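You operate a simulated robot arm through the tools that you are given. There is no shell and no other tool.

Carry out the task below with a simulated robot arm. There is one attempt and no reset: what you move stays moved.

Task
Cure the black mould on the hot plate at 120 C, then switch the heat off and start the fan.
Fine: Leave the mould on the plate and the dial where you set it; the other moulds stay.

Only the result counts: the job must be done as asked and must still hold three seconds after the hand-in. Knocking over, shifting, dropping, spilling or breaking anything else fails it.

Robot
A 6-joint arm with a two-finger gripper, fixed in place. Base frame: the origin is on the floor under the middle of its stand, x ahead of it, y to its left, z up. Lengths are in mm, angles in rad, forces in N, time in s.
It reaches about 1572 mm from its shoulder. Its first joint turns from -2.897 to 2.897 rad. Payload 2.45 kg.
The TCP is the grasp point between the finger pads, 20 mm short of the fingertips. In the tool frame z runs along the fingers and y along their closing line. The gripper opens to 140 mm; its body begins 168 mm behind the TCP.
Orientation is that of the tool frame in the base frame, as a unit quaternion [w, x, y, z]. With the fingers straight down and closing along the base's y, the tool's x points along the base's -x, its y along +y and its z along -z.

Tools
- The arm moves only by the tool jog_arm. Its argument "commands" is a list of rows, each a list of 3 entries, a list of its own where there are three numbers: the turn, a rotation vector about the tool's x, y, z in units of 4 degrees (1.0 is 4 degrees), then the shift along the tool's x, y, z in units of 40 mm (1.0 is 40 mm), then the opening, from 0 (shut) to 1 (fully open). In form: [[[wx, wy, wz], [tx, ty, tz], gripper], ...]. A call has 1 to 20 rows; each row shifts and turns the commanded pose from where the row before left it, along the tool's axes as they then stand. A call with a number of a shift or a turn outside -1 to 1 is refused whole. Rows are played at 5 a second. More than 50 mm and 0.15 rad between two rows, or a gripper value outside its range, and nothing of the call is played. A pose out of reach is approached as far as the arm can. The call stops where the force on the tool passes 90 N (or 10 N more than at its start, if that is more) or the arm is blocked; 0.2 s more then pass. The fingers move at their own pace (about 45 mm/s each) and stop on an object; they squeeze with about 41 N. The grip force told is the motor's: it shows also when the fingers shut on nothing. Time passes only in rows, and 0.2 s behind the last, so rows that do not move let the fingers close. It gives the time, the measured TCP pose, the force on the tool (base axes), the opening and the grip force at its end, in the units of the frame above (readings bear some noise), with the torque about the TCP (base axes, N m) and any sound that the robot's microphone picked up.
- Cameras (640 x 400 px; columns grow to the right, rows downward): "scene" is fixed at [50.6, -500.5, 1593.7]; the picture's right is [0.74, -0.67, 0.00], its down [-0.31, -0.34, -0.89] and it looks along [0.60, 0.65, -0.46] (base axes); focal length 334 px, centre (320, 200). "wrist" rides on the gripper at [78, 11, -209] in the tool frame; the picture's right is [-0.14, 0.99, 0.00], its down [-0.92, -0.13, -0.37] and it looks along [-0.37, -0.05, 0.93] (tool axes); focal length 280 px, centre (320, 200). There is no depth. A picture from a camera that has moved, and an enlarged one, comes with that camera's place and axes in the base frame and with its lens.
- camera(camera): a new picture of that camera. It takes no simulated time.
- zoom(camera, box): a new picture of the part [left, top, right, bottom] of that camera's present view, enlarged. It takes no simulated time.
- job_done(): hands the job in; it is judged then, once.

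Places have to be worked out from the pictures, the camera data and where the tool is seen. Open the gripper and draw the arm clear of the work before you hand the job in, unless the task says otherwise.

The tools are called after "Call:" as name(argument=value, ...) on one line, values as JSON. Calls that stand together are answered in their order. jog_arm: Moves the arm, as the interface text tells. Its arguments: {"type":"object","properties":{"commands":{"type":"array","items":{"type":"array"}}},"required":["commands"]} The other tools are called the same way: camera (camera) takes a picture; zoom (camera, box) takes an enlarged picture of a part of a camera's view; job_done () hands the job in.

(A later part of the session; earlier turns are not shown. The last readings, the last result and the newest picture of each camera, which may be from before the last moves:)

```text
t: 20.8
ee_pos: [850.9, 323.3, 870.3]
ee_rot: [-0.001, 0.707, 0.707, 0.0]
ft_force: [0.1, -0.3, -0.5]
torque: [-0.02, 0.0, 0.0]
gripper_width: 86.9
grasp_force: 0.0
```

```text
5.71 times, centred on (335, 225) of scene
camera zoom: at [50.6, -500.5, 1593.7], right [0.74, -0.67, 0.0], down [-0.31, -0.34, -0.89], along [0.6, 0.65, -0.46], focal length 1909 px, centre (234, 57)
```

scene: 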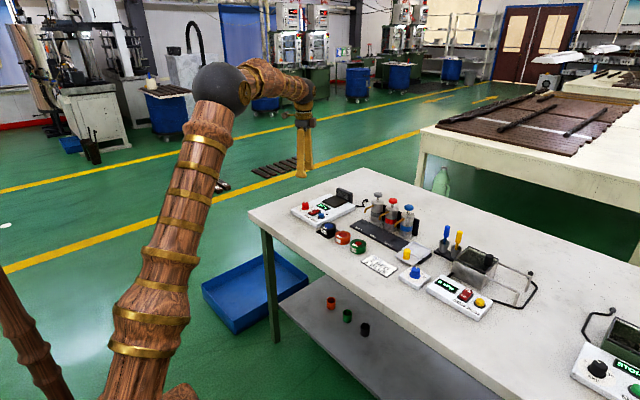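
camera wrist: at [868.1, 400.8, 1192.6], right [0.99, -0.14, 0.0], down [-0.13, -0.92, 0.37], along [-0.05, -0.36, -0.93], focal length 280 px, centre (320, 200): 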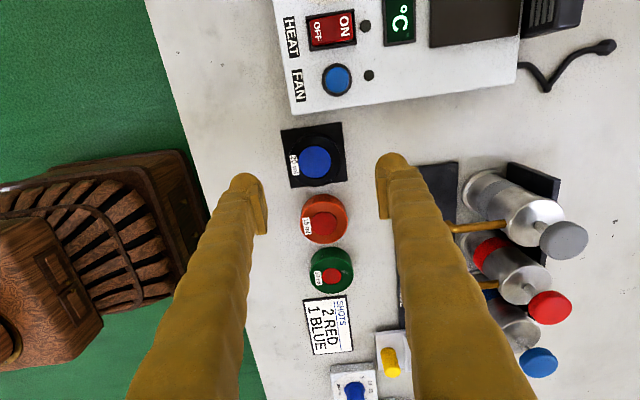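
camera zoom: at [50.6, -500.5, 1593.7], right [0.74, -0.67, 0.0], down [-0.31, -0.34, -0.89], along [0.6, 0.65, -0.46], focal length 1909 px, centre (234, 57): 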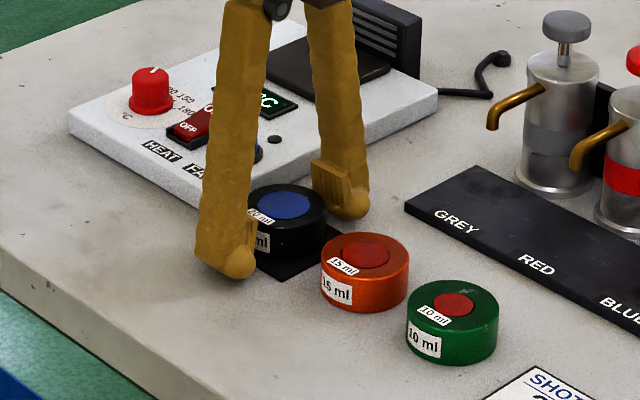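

The mould is centred between the pads (59–60 mm wide). I make a 1 mm correction and close gently on it.

Call:
jog_arm(commands=[[[0, 0, 0], [0, 0.025, 0], 0.55], [[0, 0, 0], [0, 0, 0], 0.5], [[0, 0, 0], [0, 0, 0], 0.45], [[0, 0, 0], [0, 0, 0], 0.4], [[0, 0, 0], [0, 0, 0], 0.35], [[0, 0, 0], [0, 0, 0], 0.35]])

Call:
zoom(camera="wrist", box=[240, 145, 400, 245])

```text
t: 22.2
ee_pos: [852.1, 323.2, 870.6]
ee_rot: [0.0, 0.707, 0.707, 0.001]
ft_force: [-17.0, -1.3, 36.3]
torque: [-0.05, 1.16, -0.02]
gripper_width: 59.4
grasp_force: 41.1
```

```text
4.00 times, centred on (320, 195) of wrist
camera zoom: at [862.3, 401.5, 1080.3], right [0.99, -0.14, 0.0], down [-0.13, -0.92, 0.37], along [-0.05, -0.36, -0.93], focal length 1122 px, centre (320, 220)
```

zoom: 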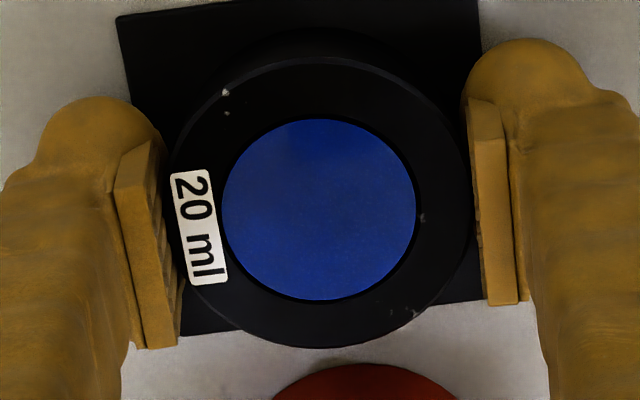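

Gripped at 59.4 mm. There is a 36 N upward load — a fingertip is touching the mat — so I lift straight up, gently first.

Call:
jog_arm(commands=[[[0, 0, 0], [0, 0, -0.1], 0.35], [[0, 0, 0], [0, 0, -0.2], 0.35], [[0, 0, 0], [0, 0, -0.5], 0.35], [[0, 0, 0], [0, 0, -0.6], 0.35], [[0, 0, 0], [0, 0, 0], 0.35]])

Call:
camera(camera="wrist")

Call:
zoom(camera="scene", box=[300, 170, 380, 250])

```text
t: 23.4
ee_pos: [852.5, 324.6, 925.5]
ee_rot: [0.0, 0.708, 0.706, -0.001]
ft_force: [-0.2, -0.3, -2.2]
torque: [-0.01, 0.0, -0.02]
gripper_width: 59.1
grasp_force: 40.8
```

```text
taken
camera wrist: at [862.5, 402.1, 1134.4], right [0.99, -0.14, 0.0], down [-0.13, -0.92, 0.37], along [-0.05, -0.36, -0.93], focal length 280 px, centre (320, 200)
```

wrist: 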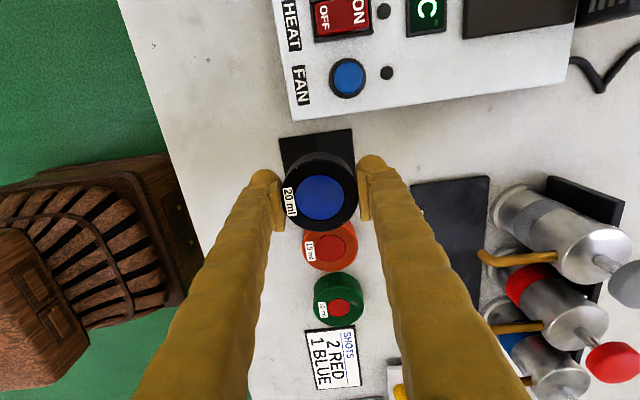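

```text
5.00 times, centred on (340, 210) of scene
camera zoom: at [50.6, -500.5, 1593.7], right [0.74, -0.67, 0.0], down [-0.31, -0.34, -0.89], along [0.6, 0.65, -0.46], focal length 1671 px, centre (220, 150)
```

zoom: 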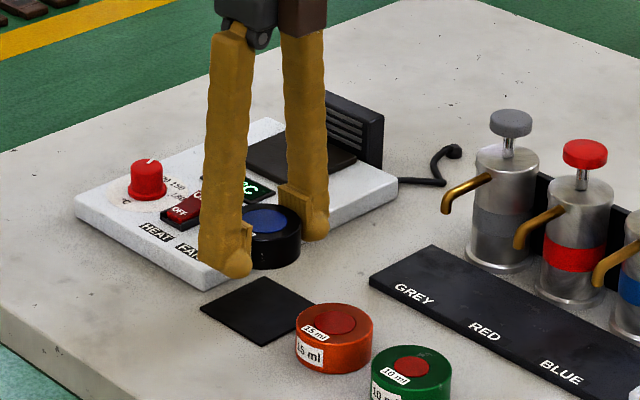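

The mould is lifted cleanly, mat and other moulds stayed. I raise it to z ~990 and turn the wrist back 90° so the fingers close along y for placing (clear of the fan housing).

Call:
jog_arm(commands=[[[0, 0, 0], [0, 0, -0.8], 0.35], [[0, 0, 0], [0, 0, -0.8], 0.35], [[0, 0, -0.5], [0, 0, 0], 0.35], [[0, 0, -1], [0, 0, 0], 0.35], [[0, 0, -1], [0, 0, 0], 0.35], [[0, 0, -1], [0, 0, 0], 0.35], [[0, 0, -1], [0, 0, 0], 0.35], [[0, 0, -1], [0, 0, 0], 0.35], [[0, 0, -1], [0, 0, 0], 0.35], [[0, 0, -1], [0, 0, 0], 0.35], [[0, 0, -1], [0, 0, 0], 0.35], [[0, 0, -1], [0, 0, 0], 0.35], [[0, 0, -1], [0, 0, 0], 0.35], [[0, 0, -1], [0, 0, 0], 0.35]])

Call:
jog_arm(commands=[[[0, 0, -1], [0, 0, 0], 0.35], [[0, 0, -1], [0, 0, 0], 0.35], [[0, 0, -1], [0, 0, 0], 0.35], [[0, 0, -1], [0, 0, 0], 0.35], [[0, 0, -1], [0, 0, 0], 0.35], [[0, 0, -1], [0, 0, 0], 0.35], [[0, 0, -1], [0, 0, 0], 0.35], [[0, 0, -1], [0, 0, 0], 0.35], [[0, 0, -1], [0, 0, 0], 0.35], [[0, 0, -1], [0, 0, 0], 0.35], [[0, 0, -1], [0, 0, 0], 0.35], [[0, 0, 0], [0, 0, 0], 0.35]])

Call:
camera(camera="wrist")

Call:
camera(camera="scene")

```text
t: 26.4
ee_pos: [852.1, 323.0, 990.1]
ee_rot: [0.001, 0.375, 0.927, 0.001]
ft_force: [0.6, 0.7, -0.6]
torque: [0.04, 0.01, 0.0]
gripper_width: 59.2
grasp_force: 41.0
```

```text
t: 29.0
ee_pos: [852.1, 322.9, 989.2]
ee_rot: [0.001, -0.001, 1.0, -0.001]
ft_force: [0.2, -0.3, -1.5]
torque: [-0.04, 0.01, -0.02]
gripper_width: 58.9
grasp_force: 40.7
```

```text
taken
camera wrist: at [773.3, 333.1, 1198.3], right [0.14, 0.99, 0.0], down [0.92, -0.13, 0.37], along [0.37, -0.05, -0.93], focal length 280 px, centre (320, 200)
```

wrist: 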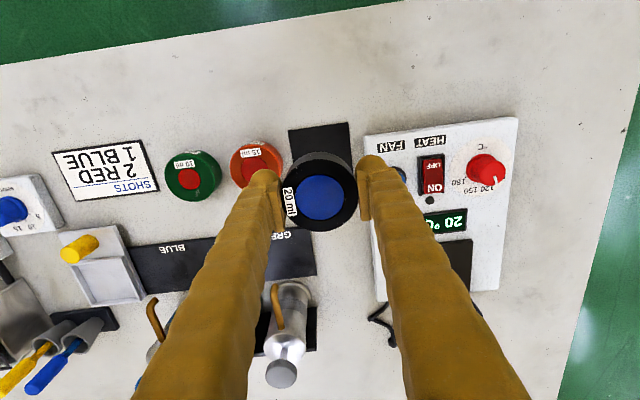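

```text
taken
```

scene: 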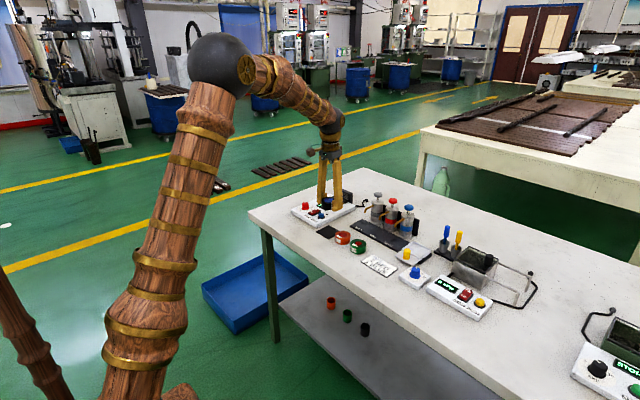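

The mould is held upright, closing line now along y. I carry it +141 mm in y, then +170 mm in x to over the plate (target about (1022, 464)).

Call:
jog_arm(commands=[[[0, 0, 0], [0, 0.88, 0], 0.35], [[0, 0, 0], [0, 0.88, 0], 0.35], [[0, 0, 0], [0, 0.88, 0], 0.35], [[0, 0, 0], [0, 0.88, 0], 0.35], [[0, 0, 0], [-0.85, 0, 0], 0.35], [[0, 0, 0], [-0.85, 0, 0], 0.35], [[0, 0, 0], [-0.85, 0, 0], 0.35], [[0, 0, 0], [-0.85, 0, 0], 0.35], [[0, 0, 0], [-0.85, 0, 0], 0.35], [[0, 0, 0], [0, 0, 0], 0.35], [[0, 0, 0], [0, 0, 0], 0.35]])

Call:
camera(camera="wrist")

Call:
zoom(camera="scene", box=[280, 130, 400, 230])

```text
t: 31.4
ee_pos: [1021.1, 460.0, 989.1]
ee_rot: [0.0, -0.001, 1.0, 0.0]
ft_force: [-0.6, 0.0, -1.8]
torque: [0.02, 0.02, 0.0]
gripper_width: 59.2
grasp_force: 41.1
```

```text
taken
camera wrist: at [942.9, 471.0, 1198.0], right [0.14, 0.99, 0.0], down [0.92, -0.13, 0.37], along [0.37, -0.05, -0.93], focal length 280 px, centre (320, 200)
```

wrist: 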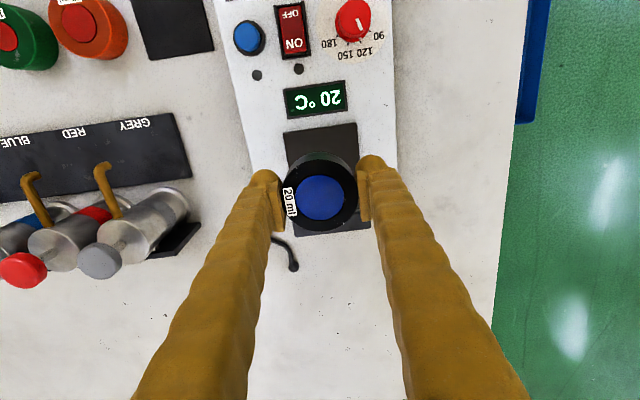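

```text
4.00 times, centred on (340, 180) of scene
camera zoom: at [50.6, -500.5, 1593.7], right [0.74, -0.67, 0.0], down [-0.31, -0.34, -0.89], along [0.6, 0.65, -0.46], focal length 1336 px, centre (240, 280)
```

zoom: 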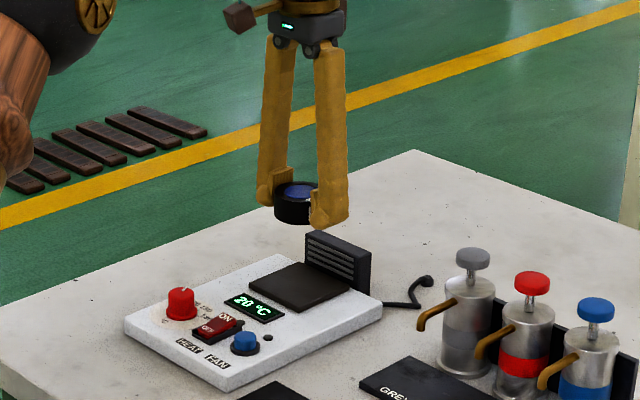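

The mould is over the plate, still about 85 mm above it. I zoom to compute the plate's centre relative to the grip axis.

Call:
zoom(camera="wrist", box=[240, 100, 400, 250])

Call:
zoom(camera="scene", box=[320, 165, 390, 225])

```text
2.67 times, centred on (320, 175) of wrist
camera zoom: at [942.9, 471.0, 1198.0], right [0.14, 0.99, 0.0], down [0.92, -0.13, 0.37], along [0.37, -0.05, -0.93], focal length 748 px, centre (320, 267)
```

zoom: 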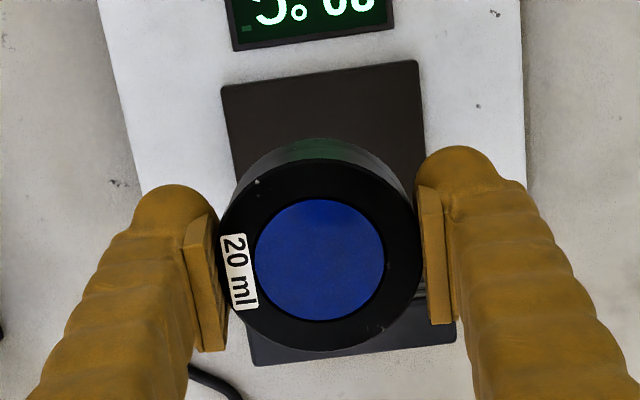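

```text
6.67 times, centred on (355, 195) of scene
camera zoom: at [50.6, -500.5, 1593.7], right [0.74, -0.67, 0.0], down [-0.31, -0.34, -0.89], along [0.6, 0.65, -0.46], focal length 2228 px, centre (87, 233)
```

zoom: 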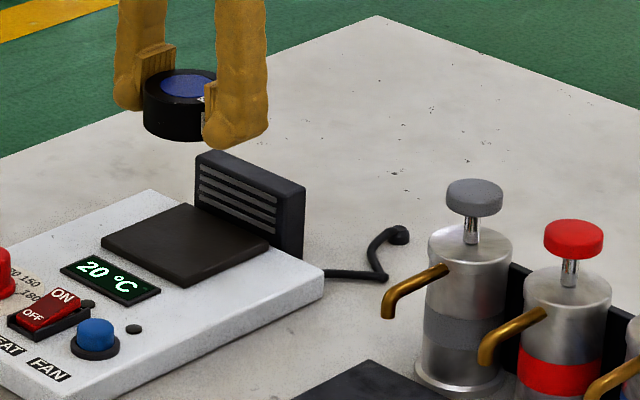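

The plate spans x 984–1067, y 424–505, centre (1025, 464.5). I shift 2 mm in x and 4.5 mm in y and descend to TCP z ~915.

Call:
jog_arm(commands=[[[0, 0, 0], [-0.04, 0.11, 0.3], 0.35], [[0, 0, 0], [0, 0, 0.6], 0.35], [[0, 0, 0], [0, 0, 0.6], 0.35], [[0, 0, 0], [0, 0, 0.35], 0.35], [[0, 0, 0], [0, 0, 0], 0.35]])

Call:
camera(camera="wrist")

Call:
zoom(camera="scene", box=[310, 165, 380, 225])

```text
t: 32.6
ee_pos: [1022.2, 467.3, 917.4]
ee_rot: [0.0, 0.0, 1.0, 0.0]
ft_force: [0.2, 0.3, -1.7]
torque: [0.0, 0.05, 0.02]
gripper_width: 59.1
grasp_force: 40.5
```

```text
taken
camera wrist: at [944.1, 477.2, 1125.2], right [0.14, 0.99, 0.0], down [0.92, -0.13, 0.37], along [0.37, -0.05, -0.93], focal length 280 px, centre (320, 200)
```

wrist: 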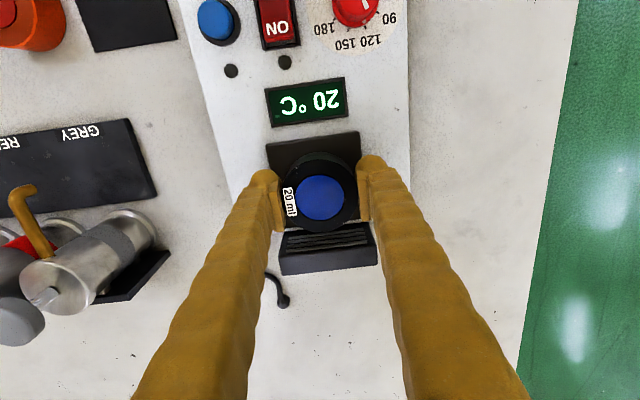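

```text
6.67 times, centred on (345, 195) of scene
camera zoom: at [50.6, -500.5, 1593.7], right [0.74, -0.67, 0.0], down [-0.31, -0.34, -0.89], along [0.6, 0.65, -0.46], focal length 2228 px, centre (153, 233)
```

zoom: 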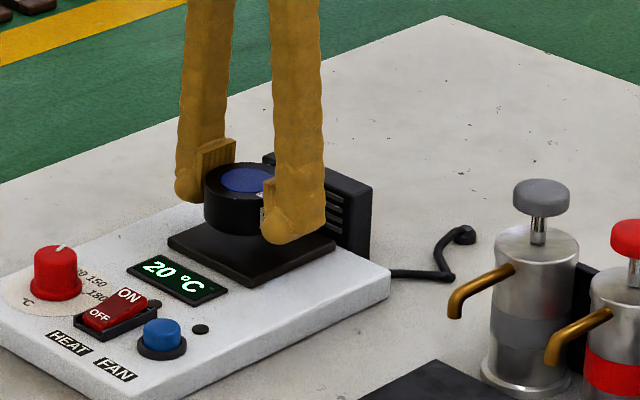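

The mould hovers about 12 mm above the plate, well inside its edges. I lower in small steps watching the vertical force.

Call:
jog_arm(commands=[[[0, 0, 0], [0, -0.04, 0.1], 0.35], [[0, 0, 0], [0, 0, 0.1], 0.35], [[0, 0, 0], [0, 0, 0], 0.35]])

Call:
zoom(camera="scene", box=[320, 175, 370, 215])

```text
t: 33.4
ee_pos: [1022.7, 465.8, 908.8]
ee_rot: [0.0, 0.0, 1.0, 0.0]
ft_force: [-0.3, -0.5, -0.9]
torque: [0.0, 0.0, -0.03]
gripper_width: 59.0
grasp_force: 40.9
```

```text
10.00 times, centred on (345, 195) of scene
camera zoom: at [50.6, -500.5, 1593.7], right [0.74, -0.67, 0.0], down [-0.31, -0.34, -0.89], along [0.6, 0.65, -0.46], focal length 3341 px, centre (70, 250)
```

zoom: 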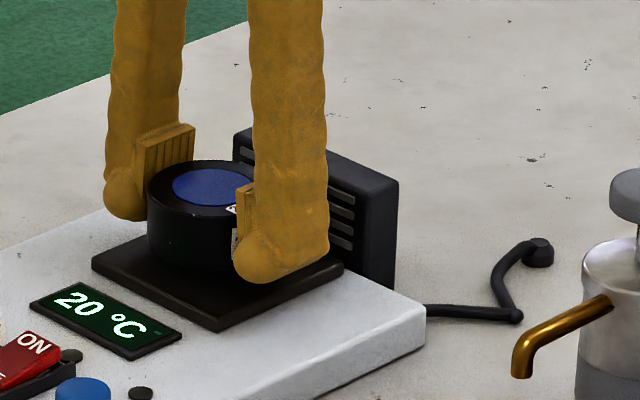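

Still a small gap and no contact force. I go down in 2 mm steps.

Call:
jog_arm(commands=[[[0, 0, 0], [0, 0, 0.05], 0.35], [[0, 0, 0], [0, 0, 0.05], 0.35], [[0, 0, 0], [0, 0, 0], 0.35]])

```text
t: 34.2
ee_pos: [1023.3, 465.8, 903.6]
ee_rot: [0.0, 0.0, 1.0, 0.0]
ft_force: [-1.4, 0.3, -1.5]
torque: [0.0, -0.01, 0.03]
gripper_width: 59.1
grasp_force: 41.0
```

No contact yet at z 903.6; I continue in 1–2 mm steps.

Call:
jog_arm(commands=[[[0, 0, 0], [0, 0, 0.04], 0.35], [[0, 0, 0], [0, 0, 0], 0.35]])

Call:
zoom(camera="scene", box=[320, 175, 370, 215])

```text
t: 34.8
ee_pos: [1023.6, 466.2, 902.8]
ee_rot: [0.0, 0.001, 1.0, -0.001]
ft_force: [-0.5, 0.6, -1.7]
torque: [0.02, 0.01, 0.02]
gripper_width: 59.2
grasp_force: 41.3
```

```text
10.00 times, centred on (345, 195) of scene
camera zoom: at [50.6, -500.5, 1593.7], right [0.74, -0.67, 0.0], down [-0.31, -0.34, -0.89], along [0.6, 0.65, -0.46], focal length 3341 px, centre (70, 250)
```

zoom: 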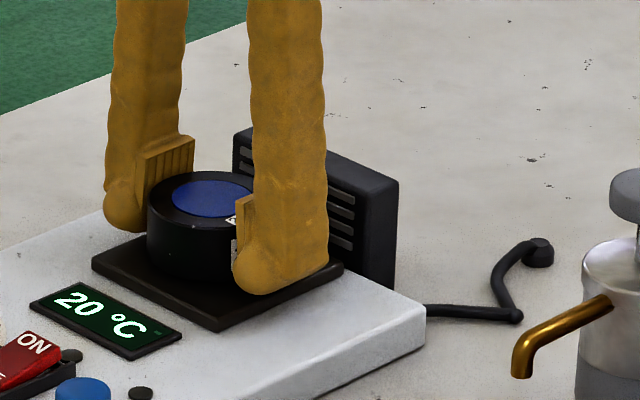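

Nearly touching; I continue down in 1 mm steps until the force shows contact.

Call:
jog_arm(commands=[[[0, 0, 0], [0, 0, 0.03], 0.35], [[0, 0, 0], [0, 0, 0], 0.35]])

Call:
jog_arm(commands=[[[0, 0, 0], [0, 0, 0.03], 0.35], [[0, 0, 0], [0, 0, 0], 0.35]])

```text
t: 35.4
ee_pos: [1022.3, 466.2, 901.3]
ee_rot: [0.0, 0.0, 1.0, 0.0]
ft_force: [0.2, -0.6, -1.7]
torque: [0.0, 0.02, 0.01]
gripper_width: 58.9
grasp_force: 40.9
```

```text
t: 36.0
ee_pos: [1022.4, 466.7, 899.2]
ee_rot: [0.0, 0.0, 1.0, 0.0]
ft_force: [-0.5, 0.0, -1.4]
torque: [0.03, 0.0, 0.02]
gripper_width: 59.1
grasp_force: 41.1
```

Still free at z ~899.5; I keep stepping down.

Call:
jog_arm(commands=[[[0, 0, 0], [0, 0, 0.03], 0.35], [[0, 0, 0], [0, 0, 0], 0.35]])

Call:
zoom(camera="scene", box=[320, 175, 370, 215])

```text
t: 36.6
ee_pos: [1023.4, 466.6, 899.7]
ee_rot: [0.001, 0.001, 1.0, 0.0]
ft_force: [-1.5, -2.0, 3.9]
torque: [-0.17, 0.04, -0.06]
gripper_width: 59.3
grasp_force: 40.9
```

```text
10.00 times, centred on (345, 195) of scene
camera zoom: at [50.6, -500.5, 1593.7], right [0.74, -0.67, 0.0], down [-0.31, -0.34, -0.89], along [0.6, 0.65, -0.46], focal length 3341 px, centre (70, 250)
```

zoom: 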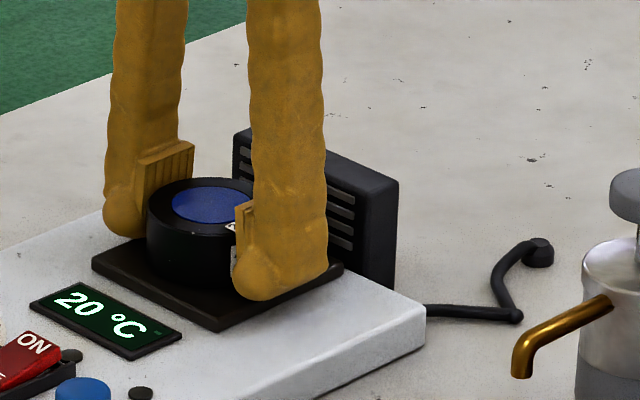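

Contact shown (fz rose by 5 N): the mould stands on the plate. I open the fingers to 85 mm and rise straight up.

Call:
jog_arm(commands=[[[0, 0, 0], [0, 0, 0], 0.45], [[0, 0, 0], [0, 0, 0], 0.55], [[0, 0, 0], [0, 0, 0], 0.62], [[0, 0, 0], [0, 0, 0], 0.62], [[0, 0, 0], [0, 0, -0.3], 0.62], [[0, 0, 0], [0, 0, -0.8], 0.62], [[0, 0, 0], [0, 0, -1], 0.62], [[0, 0, 0], [0, 0, -1], 0.62], [[0, 0, 0], [0, 0, 0], 0.62]])

Call:
camera(camera="wrist")

Call:
zoom(camera="scene", box=[280, 160, 380, 235])

```text
t: 38.6
ee_pos: [1022.1, 467.9, 1024.8]
ee_rot: [0.0, 0.0, 1.0, 0.0]
ft_force: [-0.3, -1.4, -0.5]
torque: [0.01, -0.04, 0.0]
gripper_width: 86.9
grasp_force: 0.1
```

```text
taken
camera wrist: at [943.7, 477.3, 1233.7], right [0.14, 0.99, 0.0], down [0.92, -0.13, 0.37], along [0.37, -0.05, -0.93], focal length 280 px, centre (320, 200)
```

wrist: 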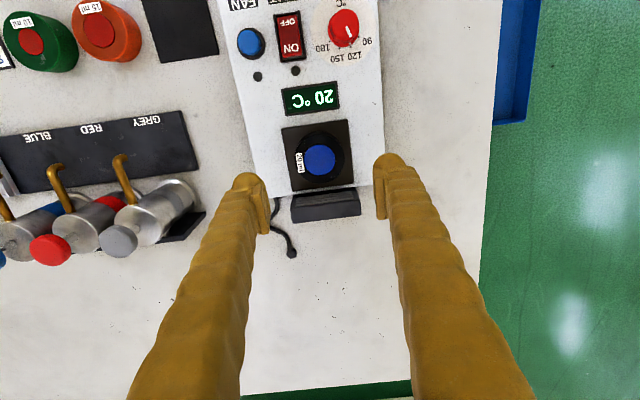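

```text
5.33 times, centred on (330, 198) of scene
camera zoom: at [50.6, -500.5, 1593.7], right [0.74, -0.67, 0.0], down [-0.31, -0.34, -0.89], along [0.6, 0.65, -0.46], focal length 1782 px, centre (267, 213)
```

zoom: 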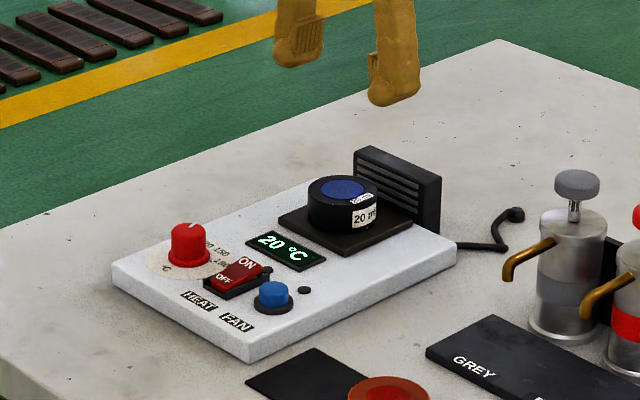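

The mould stands on the plate, well centred, and nothing else moved. I now shut the gripper and move above the rocker's ON end (about (903, 456)).

Call:
jog_arm(commands=[[[0, 0, 0], [0.8, -0.06, 0], 0.4], [[0, 0, 0], [0.8, -0.06, 0], 0.2], [[0, 0, 0], [0.8, -0.06, 0], 0], [[0, 0, 0], [0.58, -0.06, 0], 0], [[0, 0, 0], [0, 0, 0], 0], [[0, 0, 0], [0, 0, 0], 0], [[0, 0, 0], [0, 0, 0], 0]])

Call:
camera(camera="wrist")

Call:
zoom(camera="scene", box=[280, 130, 380, 235])

```text
t: 40.2
ee_pos: [903.8, 454.3, 1023.5]
ee_rot: [-0.001, 0.0, 1.0, 0.0]
ft_force: [1.2, 0.7, -0.4]
torque: [0.01, -0.03, 0.03]
gripper_width: 0.0
grasp_force: 28.6
```

```text
taken
camera wrist: at [824.8, 465.4, 1232.0], right [0.14, 0.99, 0.0], down [0.92, -0.13, 0.37], along [0.37, -0.05, -0.93], focal length 280 px, centre (320, 200)
```

wrist: 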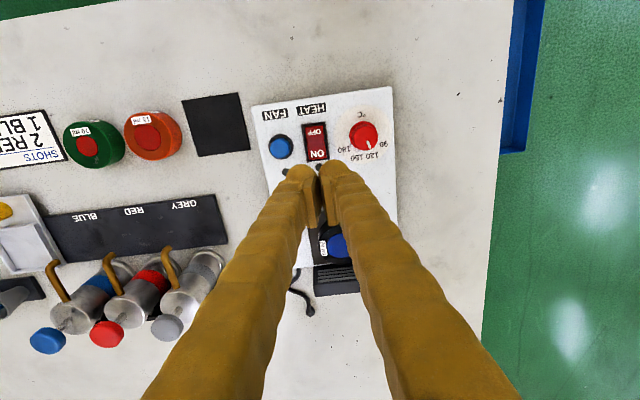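

```text
3.81 times, centred on (330, 182) of scene
camera zoom: at [50.6, -500.5, 1593.7], right [0.74, -0.67, 0.0], down [-0.31, -0.34, -0.89], along [0.6, 0.65, -0.46], focal length 1273 px, centre (282, 267)
```

zoom: 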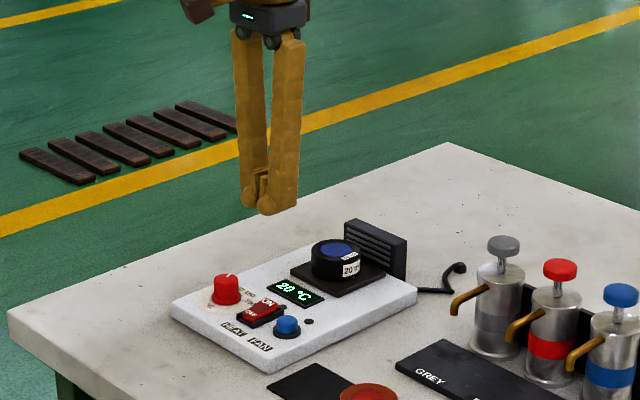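

The closed fingertips hang above the rocker's ON side; I zoom in to compare their size with the rocker and its neighbours.

Call:
zoom(camera="wrist", box=[240, 100, 400, 200])

Call:
zoom(camera="scene", box=[300, 160, 360, 220])

```text
4.00 times, centred on (320, 150) of wrist
camera zoom: at [824.8, 465.4, 1232.0], right [0.14, 0.99, 0.0], down [0.92, -0.13, 0.37], along [0.37, -0.05, -0.93], focal length 1122 px, centre (320, 400)
```

zoom: 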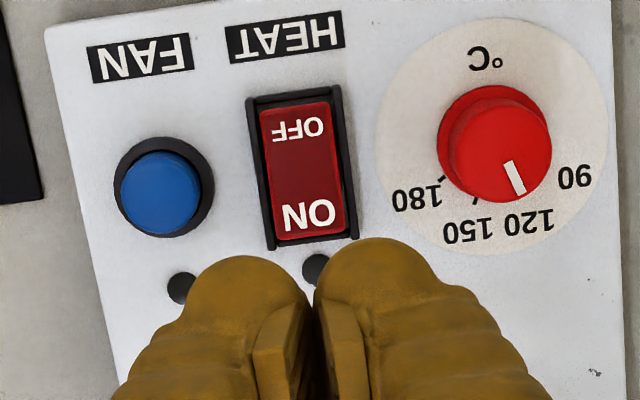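

```text
6.67 times, centred on (330, 190) of scene
camera zoom: at [50.6, -500.5, 1593.7], right [0.74, -0.67, 0.0], down [-0.31, -0.34, -0.89], along [0.6, 0.65, -0.46], focal length 2228 px, centre (253, 267)
```

zoom: 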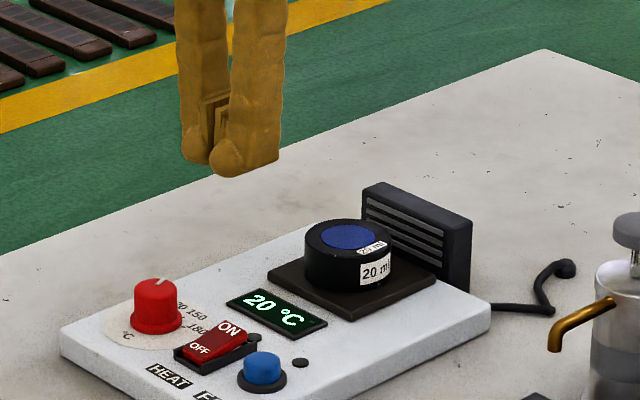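

Rocker: x 868–907, pivot about 887.5, y 451; the closed tips are about 53 mm wide and fit between fan button and knob. I descend above the ON end to z 925.

Call:
jog_arm(commands=[[[0, 0, 0], [0.03, 0, 0.8], 0], [[0, 0, 0], [0, 0, 0.8], 0], [[0, 0, 0], [0, 0, 0.8], 0], [[0, 0, 0], [0, 0, 0], 0]])

Call:
zoom(camera="scene", box=[290, 175, 350, 225])

Call:
zoom(camera="wrist", box=[240, 130, 400, 230])

```text
t: 41.2
ee_pos: [902.3, 455.4, 926.4]
ee_rot: [0.0, -0.001, 1.0, 0.001]
ft_force: [0.0, -0.5, 0.1]
torque: [-0.01, 0.01, 0.0]
gripper_width: 0.0
grasp_force: 29.6
```

```text
8.00 times, centred on (320, 200) of scene
camera zoom: at [50.6, -500.5, 1593.7], right [0.74, -0.67, 0.0], down [-0.31, -0.34, -0.89], along [0.6, 0.65, -0.46], focal length 2673 px, centre (320, 200)
```

zoom: 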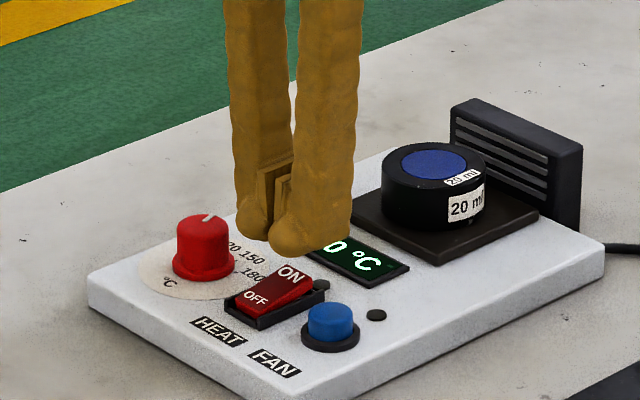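

```text
4.00 times, centred on (320, 180) of wrist
camera zoom: at [823.9, 464.6, 1135.5], right [0.14, 0.99, 0.0], down [0.92, -0.13, 0.37], along [0.37, -0.05, -0.93], focal length 1122 px, centre (320, 280)
```

zoom: 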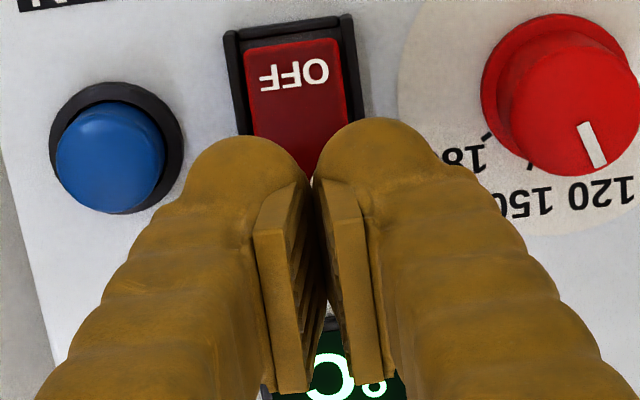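

The tips are about 15 mm above the ON end, clear of the fan button and knob. I lower in small steps and watch force and display.

Call:
jog_arm(commands=[[[0, 0, 0], [0, 0, 0.2], 0], [[0, 0, 0], [0, 0, 0.05], 0], [[0, 0, 0], [0, 0, 0], 0]])

Call:
jog_arm(commands=[[[0, 0, 0], [0, 0, 0.05], 0], [[0, 0, 0], [0, 0, 0], 0]])

Call:
zoom(camera="scene", box=[290, 175, 350, 225])

```text
t: 42.0
ee_pos: [903.2, 455.6, 917.9]
ee_rot: [0.0, 0.0, 1.0, 0.0]
ft_force: [0.3, 0.4, -0.4]
torque: [0.01, 0.02, 0.02]
gripper_width: 0.0
grasp_force: 30.2
```

```text
t: 42.6
ee_pos: [903.2, 456.9, 916.2]
ee_rot: [-0.001, 0.0, 1.0, 0.0]
ft_force: [-0.1, 0.1, -0.3]
torque: [0.02, -0.02, -0.01]
gripper_width: 0.0
grasp_force: 29.0
```

```text
8.00 times, centred on (320, 200) of scene
camera zoom: at [50.6, -500.5, 1593.7], right [0.74, -0.67, 0.0], down [-0.31, -0.34, -0.89], along [0.6, 0.65, -0.46], focal length 2673 px, centre (320, 200)
```

zoom: 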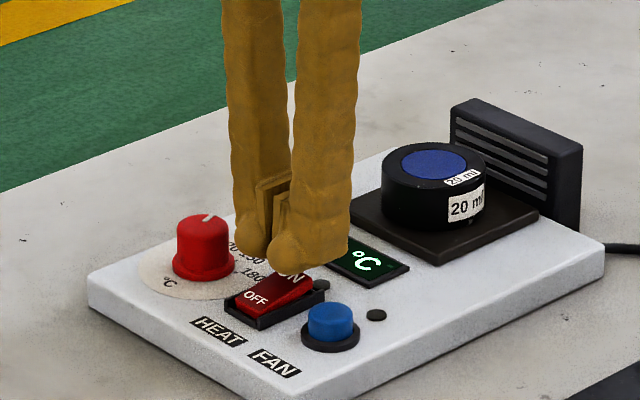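

No contact yet, the tips are just above the rocker. I continue with 2 mm steps.

Call:
jog_arm(commands=[[[0, 0, 0], [0, 0, 0.05], 0], [[0, 0, 0], [0, 0, 0], 0]])

Call:
jog_arm(commands=[[[0, 0, 0], [0, 0, 0.05], 0], [[0, 0, 0], [0, 0, 0], 0]])

Call:
zoom(camera="scene", box=[290, 175, 350, 225])

```text
t: 43.2
ee_pos: [903.1, 455.6, 913.2]
ee_rot: [0.0, 0.0, 1.0, 0.0]
ft_force: [0.5, -0.1, 0.4]
torque: [-0.02, 0.02, 0.0]
gripper_width: 0.0
grasp_force: 29.3
```

```text
t: 43.8
ee_pos: [904.1, 456.6, 911.1]
ee_rot: [0.0, 0.001, 1.0, 0.0]
ft_force: [0.0, 0.9, 0.3]
torque: [0.01, 0.0, 0.03]
gripper_width: 0.0
grasp_force: 29.2
```

```text
8.00 times, centred on (320, 200) of scene
camera zoom: at [50.6, -500.5, 1593.7], right [0.74, -0.67, 0.0], down [-0.31, -0.34, -0.89], along [0.6, 0.65, -0.46], focal length 2673 px, centre (320, 200)
```

zoom: 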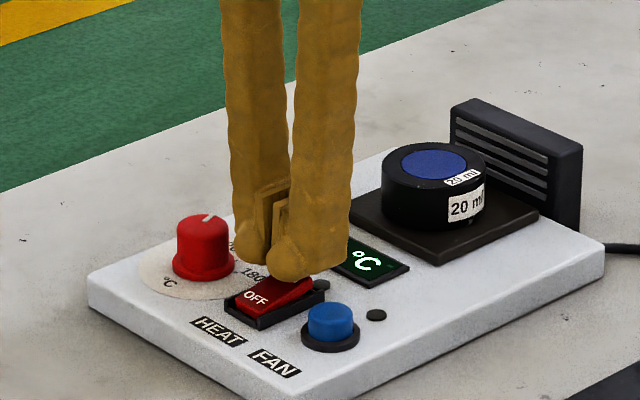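

Still no force at z 911; I go on in 2 mm steps.

Call:
jog_arm(commands=[[[0, 0, 0], [0, 0, 0.05], 0], [[0, 0, 0], [0, 0, 0], 0]])

Call:
jog_arm(commands=[[[0, 0, 0], [0, 0, 0.05], 0], [[0, 0, 0], [0, 0, 0], 0]])

Call:
zoom(camera="scene", box=[290, 175, 350, 225])

```text
t: 44.4
ee_pos: [902.2, 457.2, 908.2]
ee_rot: [0.0, 0.0, 1.0, 0.0]
ft_force: [-0.2, -0.4, -0.5]
torque: [0.01, 0.03, 0.03]
gripper_width: 0.0
grasp_force: 29.5
```

```text
t: 45.0
ee_pos: [900.9, 456.9, 907.0]
ee_rot: [0.0, 0.0, 1.0, 0.001]
ft_force: [-0.4, 0.5, -0.4]
torque: [0.02, 0.0, -0.02]
gripper_width: 0.2
grasp_force: 29.5
```

```text
8.00 times, centred on (320, 200) of scene
camera zoom: at [50.6, -500.5, 1593.7], right [0.74, -0.67, 0.0], down [-0.31, -0.34, -0.89], along [0.6, 0.65, -0.46], focal length 2673 px, centre (320, 200)
```

zoom: 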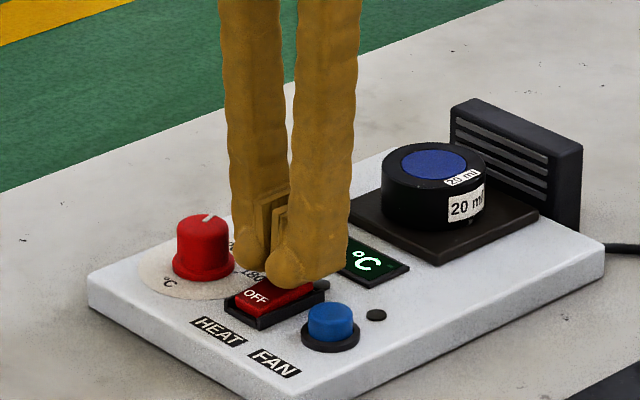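

Still free; the plate contact told me surfaces lie ~4 mm lower than I judged. I continue downward in 2 mm steps.

Call:
jog_arm(commands=[[[0, 0, 0], [0, 0, 0.05], 0], [[0, 0, 0], [0, 0, 0], 0]])

Call:
jog_arm(commands=[[[0, 0, 0], [0, 0, 0.05], 0], [[0, 0, 0], [0, 0, 0], 0]])

Call:
zoom(camera="scene", box=[300, 185, 340, 210])

```text
t: 45.6
ee_pos: [902.8, 457.5, 904.9]
ee_rot: [0.0, 0.0, 1.0, 0.0]
ft_force: [0.3, -0.7, 0.1]
torque: [0.0, -0.01, -0.01]
gripper_width: 0.1
grasp_force: 28.9
```

```text
t: 46.2
ee_pos: [902.8, 456.2, 904.6]
ee_rot: [0.001, -0.001, 1.0, 0.001]
ft_force: [-1.1, 1.7, 13.8]
torque: [-0.13, 0.2, 0.01]
gripper_width: 0.0
grasp_force: 29.8
heard: click
```

```text
16.00 times, centred on (320, 198) of scene
camera zoom: at [50.6, -500.5, 1593.7], right [0.74, -0.67, 0.0], down [-0.31, -0.34, -0.89], along [0.6, 0.65, -0.46], focal length 5346 px, centre (320, 240)
```

zoom: 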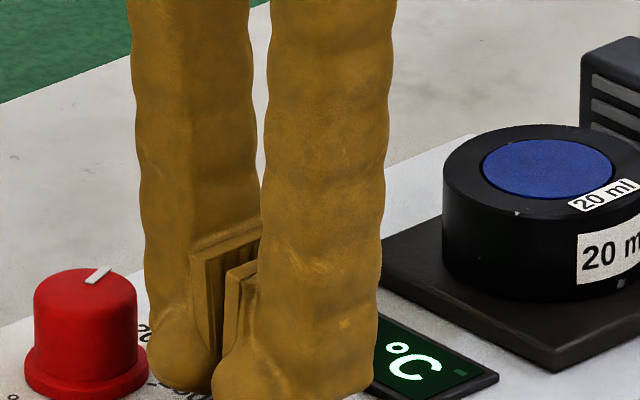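

A click was heard with 14 N — the switch went over. I rise 50 mm and check the rocker, its lamp and the display.

Call:
jog_arm(commands=[[[0, 0, 0], [0, 0, -0.4], 0], [[0, 0, 0], [0, 0, -0.9], 0]])

Call:
zoom(camera="scene", box=[290, 175, 370, 225])

Call:
camera(camera="wrist")

```text
t: 46.8
ee_pos: [901.8, 456.6, 957.4]
ee_rot: [0.0, 0.0, 1.0, 0.0]
ft_force: [0.6, 0.2, -0.3]
torque: [-0.01, 0.02, 0.0]
gripper_width: 0.0
grasp_force: 29.5
```

```text
8.00 times, centred on (330, 200) of scene
camera zoom: at [50.6, -500.5, 1593.7], right [0.74, -0.67, 0.0], down [-0.31, -0.34, -0.89], along [0.6, 0.65, -0.46], focal length 2673 px, centre (240, 200)
```

zoom: 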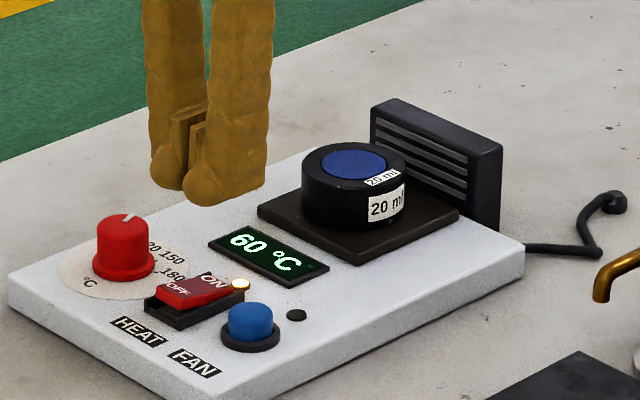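

```text
taken
camera wrist: at [823.1, 467.7, 1165.5], right [0.14, 0.99, 0.0], down [0.92, -0.13, 0.37], along [0.37, -0.05, -0.93], focal length 280 px, centre (320, 200)
```

wrist: 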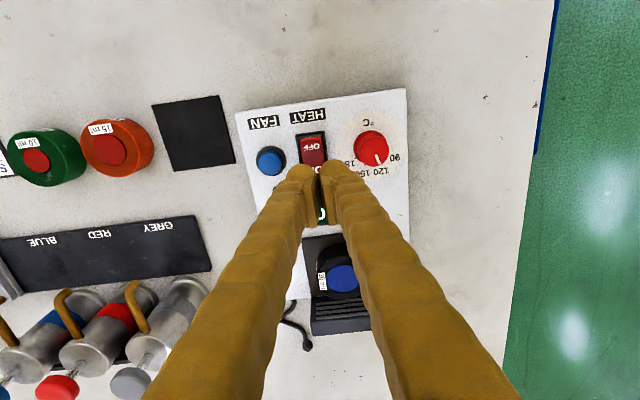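

The heat is on (lamp lit, ON side down) and the display already reads 60 °C. I move over the OFF end (x ≈ 872) while it heats and look again.

Call:
jog_arm(commands=[[[0, 0, 0], [0.75, -0.05, 0], 0]])

Call:
zoom(camera="scene", box=[290, 175, 370, 225])

```text
t: 47.2
ee_pos: [871.0, 454.3, 956.6]
ee_rot: [0.0, -0.001, 1.0, 0.0]
ft_force: [0.0, -0.2, 0.2]
torque: [-0.01, 0.01, 0.01]
gripper_width: 0.0
grasp_force: 29.7
```

```text
8.00 times, centred on (330, 200) of scene
camera zoom: at [50.6, -500.5, 1593.7], right [0.74, -0.67, 0.0], down [-0.31, -0.34, -0.89], along [0.6, 0.65, -0.46], focal length 2673 px, centre (240, 200)
```

zoom: 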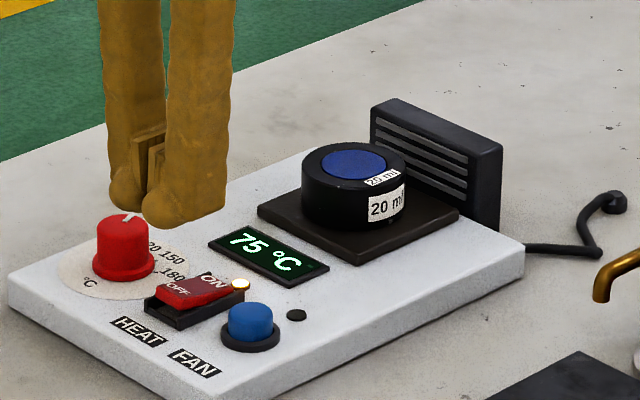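

75 °C and climbing. I hold still and watch.

Call:
jog_arm(commands=[[[0, 0, 0], [0, 0, 0], 0], [[0, 0, 0], [0, 0, 0], 0], [[0, 0, 0], [0, 0, 0], 0]])

Call:
zoom(camera="scene", box=[290, 175, 370, 225])

```text
t: 48.0
ee_pos: [870.0, 453.9, 956.8]
ee_rot: [-0.001, 0.0, 1.0, 0.0]
ft_force: [0.6, 0.0, -0.3]
torque: [0.03, -0.01, 0.01]
gripper_width: 0.1
grasp_force: 29.2
```

```text
8.00 times, centred on (330, 200) of scene
camera zoom: at [50.6, -500.5, 1593.7], right [0.74, -0.67, 0.0], down [-0.31, -0.34, -0.89], along [0.6, 0.65, -0.46], focal length 2673 px, centre (240, 200)
```

zoom: 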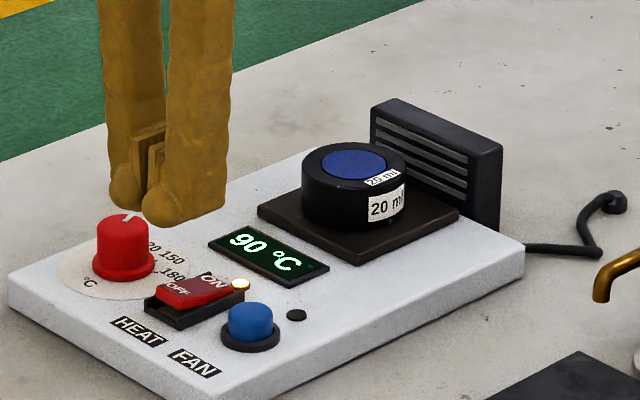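

90 °C now. I keep watching in short waits.

Call:
jog_arm(commands=[[[0, 0, 0], [0, 0, 0], 0], [[0, 0, 0], [0, 0, 0], 0], [[0, 0, 0], [0, 0, 0], 0], [[0, 0, 0], [0, 0, 0], 0], [[0, 0, 0], [0, 0, 0], 0]])

Call:
zoom(camera="scene", box=[290, 175, 370, 225])

```text
t: 49.2
ee_pos: [871.1, 454.5, 957.6]
ee_rot: [0.0, -0.001, 1.0, 0.001]
ft_force: [-0.2, 0.5, -0.2]
torque: [-0.04, 0.0, -0.02]
gripper_width: 0.0
grasp_force: 29.4
```

```text
8.00 times, centred on (330, 200) of scene
camera zoom: at [50.6, -500.5, 1593.7], right [0.74, -0.67, 0.0], down [-0.31, -0.34, -0.89], along [0.6, 0.65, -0.46], focal length 2673 px, centre (240, 200)
```

zoom: 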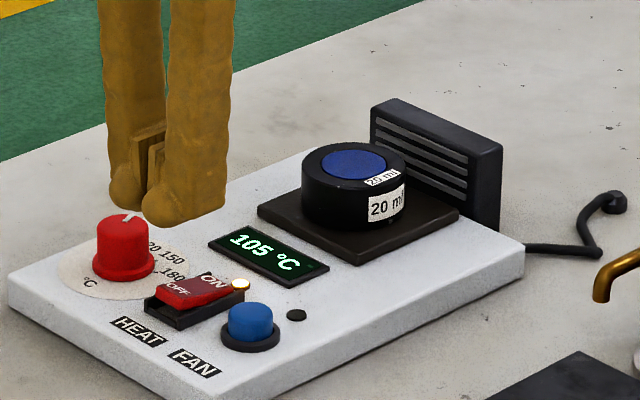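

105 °C; the climb is slowing towards the set point. I wait another second.

Call:
jog_arm(commands=[[[0, 0, 0], [0, 0, 0], 0], [[0, 0, 0], [0, 0, 0], 0], [[0, 0, 0], [0, 0, 0], 0], [[0, 0, 0], [0, 0, 0], 0], [[0, 0, 0], [0, 0, 0], 0]])

Call:
zoom(camera="scene", box=[290, 175, 370, 225])

```text
t: 50.4
ee_pos: [869.9, 454.4, 956.9]
ee_rot: [0.001, -0.001, 1.0, 0.0]
ft_force: [0.6, 0.3, -0.1]
torque: [0.01, 0.02, -0.01]
gripper_width: 0.0
grasp_force: 29.4
```

```text
8.00 times, centred on (330, 200) of scene
camera zoom: at [50.6, -500.5, 1593.7], right [0.74, -0.67, 0.0], down [-0.31, -0.34, -0.89], along [0.6, 0.65, -0.46], focal length 2673 px, centre (240, 200)
```

zoom: 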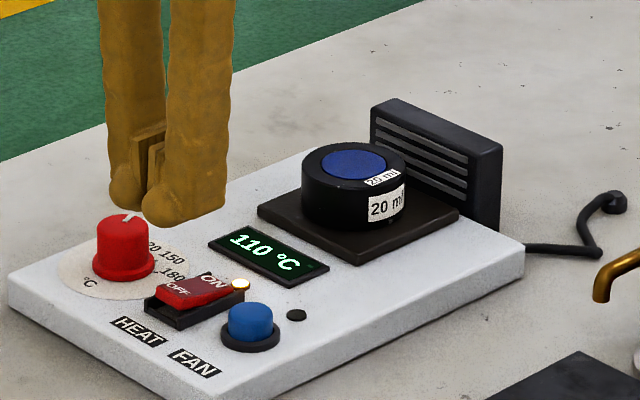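

110 °C. I wait on.

Call:
jog_arm(commands=[[[0, 0, 0], [0, 0, 0], 0], [[0, 0, 0], [0, 0, 0], 0], [[0, 0, 0], [0, 0, 0], 0], [[0, 0, 0], [0, 0, 0], 0], [[0, 0, 0], [0, 0, 0], 0], [[0, 0, 0], [0, 0, 0], 0], [[0, 0, 0], [0, 0, 0], 0]])

Call:
zoom(camera="scene", box=[290, 175, 370, 225])

```text
t: 52.0
ee_pos: [870.3, 454.1, 955.8]
ee_rot: [0.0, 0.0, 1.0, 0.0]
ft_force: [0.2, -0.6, -0.5]
torque: [0.02, 0.01, 0.02]
gripper_width: 0.3
grasp_force: 29.0
```

```text
8.00 times, centred on (330, 200) of scene
camera zoom: at [50.6, -500.5, 1593.7], right [0.74, -0.67, 0.0], down [-0.31, -0.34, -0.89], along [0.6, 0.65, -0.46], focal length 2673 px, centre (240, 200)
```

zoom: 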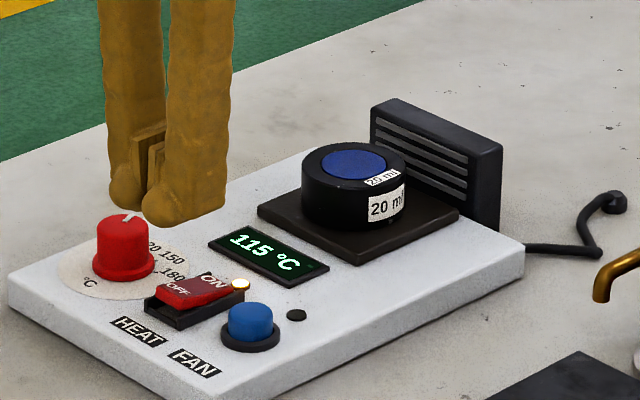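

115 °C, steps of 5. I keep waiting for 120 and a sign of cure.

Call:
jog_arm(commands=[[[0, 0, 0], [0, 0, 0], 0], [[0, 0, 0], [0, 0, 0], 0], [[0, 0, 0], [0, 0, 0], 0], [[0, 0, 0], [0, 0, 0], 0], [[0, 0, 0], [0, 0, 0], 0], [[0, 0, 0], [0, 0, 0], 0], [[0, 0, 0], [0, 0, 0], 0], [[0, 0, 0], [0, 0, 0], 0], [[0, 0, 0], [0, 0, 0], 0]])

Call:
zoom(camera="scene", box=[290, 175, 370, 225])

```text
t: 54.0
ee_pos: [870.4, 453.7, 956.3]
ee_rot: [0.0, 0.0, 1.0, 0.001]
ft_force: [-0.5, 0.5, -0.4]
torque: [-0.03, -0.01, -0.03]
gripper_width: 0.0
grasp_force: 29.6
```

```text
8.00 times, centred on (330, 200) of scene
camera zoom: at [50.6, -500.5, 1593.7], right [0.74, -0.67, 0.0], down [-0.31, -0.34, -0.89], along [0.6, 0.65, -0.46], focal length 2673 px, centre (240, 200)
```

zoom: 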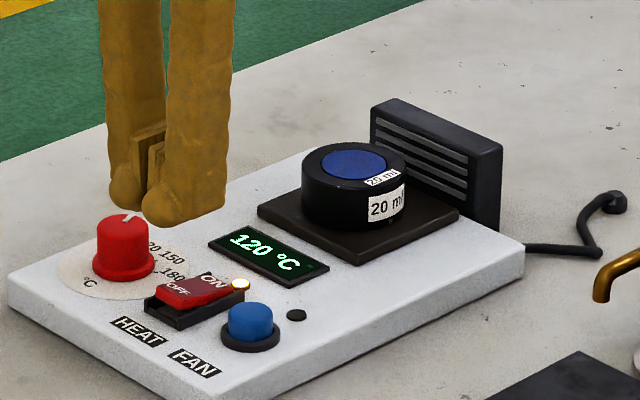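

The display reads 120 °C. I hold there and watch the mould for a change, comparing its colour after each wait.

Call:
jog_arm(commands=[[[0, 0, 0], [0, 0, 0], 0], [[0, 0, 0], [0, 0, 0], 0], [[0, 0, 0], [0, 0, 0], 0], [[0, 0, 0], [0, 0, 0], 0], [[0, 0, 0], [0, 0, 0], 0], [[0, 0, 0], [0, 0, 0], 0], [[0, 0, 0], [0, 0, 0], 0], [[0, 0, 0], [0, 0, 0], 0], [[0, 0, 0], [0, 0, 0], 0]])

Call:
zoom(camera="scene", box=[290, 175, 370, 225])

```text
t: 56.0
ee_pos: [869.5, 454.7, 956.1]
ee_rot: [0.0, 0.0, 1.0, 0.0]
ft_force: [0.6, 0.2, -0.4]
torque: [0.01, -0.01, 0.0]
gripper_width: 0.0
grasp_force: 29.4
```

```text
8.00 times, centred on (330, 200) of scene
camera zoom: at [50.6, -500.5, 1593.7], right [0.74, -0.67, 0.0], down [-0.31, -0.34, -0.89], along [0.6, 0.65, -0.46], focal length 2673 px, centre (240, 200)
```

zoom: 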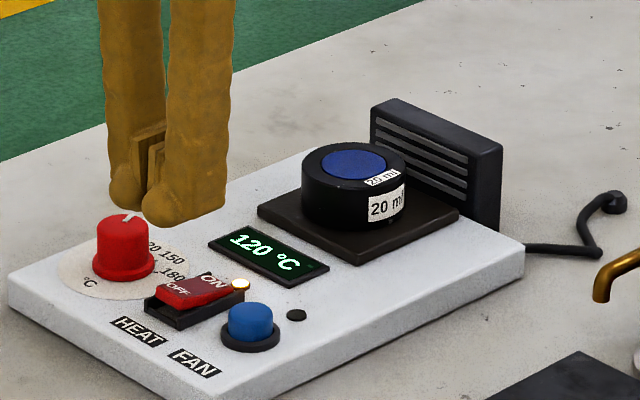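

Steady at 120 °C, no visible change of the mould yet. I wait further.

Call:
jog_arm(commands=[[[0, 0, 0], [0, 0, 0], 0], [[0, 0, 0], [0, 0, 0], 0], [[0, 0, 0], [0, 0, 0], 0], [[0, 0, 0], [0, 0, 0], 0], [[0, 0, 0], [0, 0, 0], 0], [[0, 0, 0], [0, 0, 0], 0], [[0, 0, 0], [0, 0, 0], 0], [[0, 0, 0], [0, 0, 0], 0], [[0, 0, 0], [0, 0, 0], 0]])

Call:
zoom(camera="scene", box=[290, 175, 370, 225])

Call:
camera(camera="wrist")

```text
t: 58.0
ee_pos: [870.6, 454.4, 956.8]
ee_rot: [0.0, 0.0, 1.0, 0.0]
ft_force: [0.8, -0.8, 0.5]
torque: [-0.04, -0.03, 0.01]
gripper_width: 0.0
grasp_force: 29.4
```

```text
8.00 times, centred on (330, 200) of scene
camera zoom: at [50.6, -500.5, 1593.7], right [0.74, -0.67, 0.0], down [-0.31, -0.34, -0.89], along [0.6, 0.65, -0.46], focal length 2673 px, centre (240, 200)
```

zoom: 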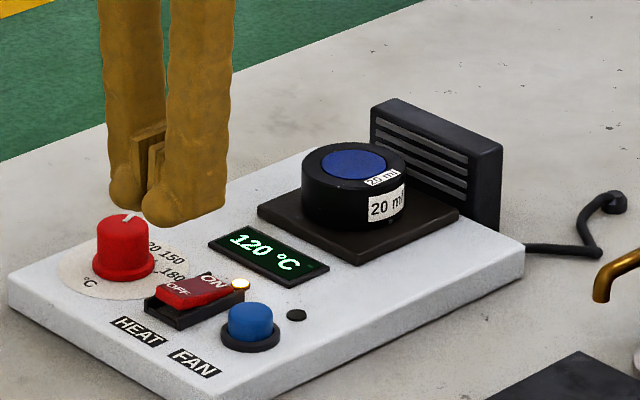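

```text
taken
camera wrist: at [792.0, 464.9, 1165.0], right [0.14, 0.99, 0.0], down [0.92, -0.13, 0.37], along [0.37, -0.05, -0.93], focal length 280 px, centre (320, 200)
```

wrist: 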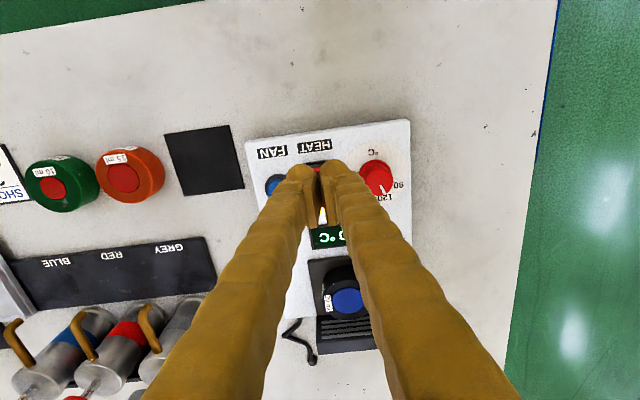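

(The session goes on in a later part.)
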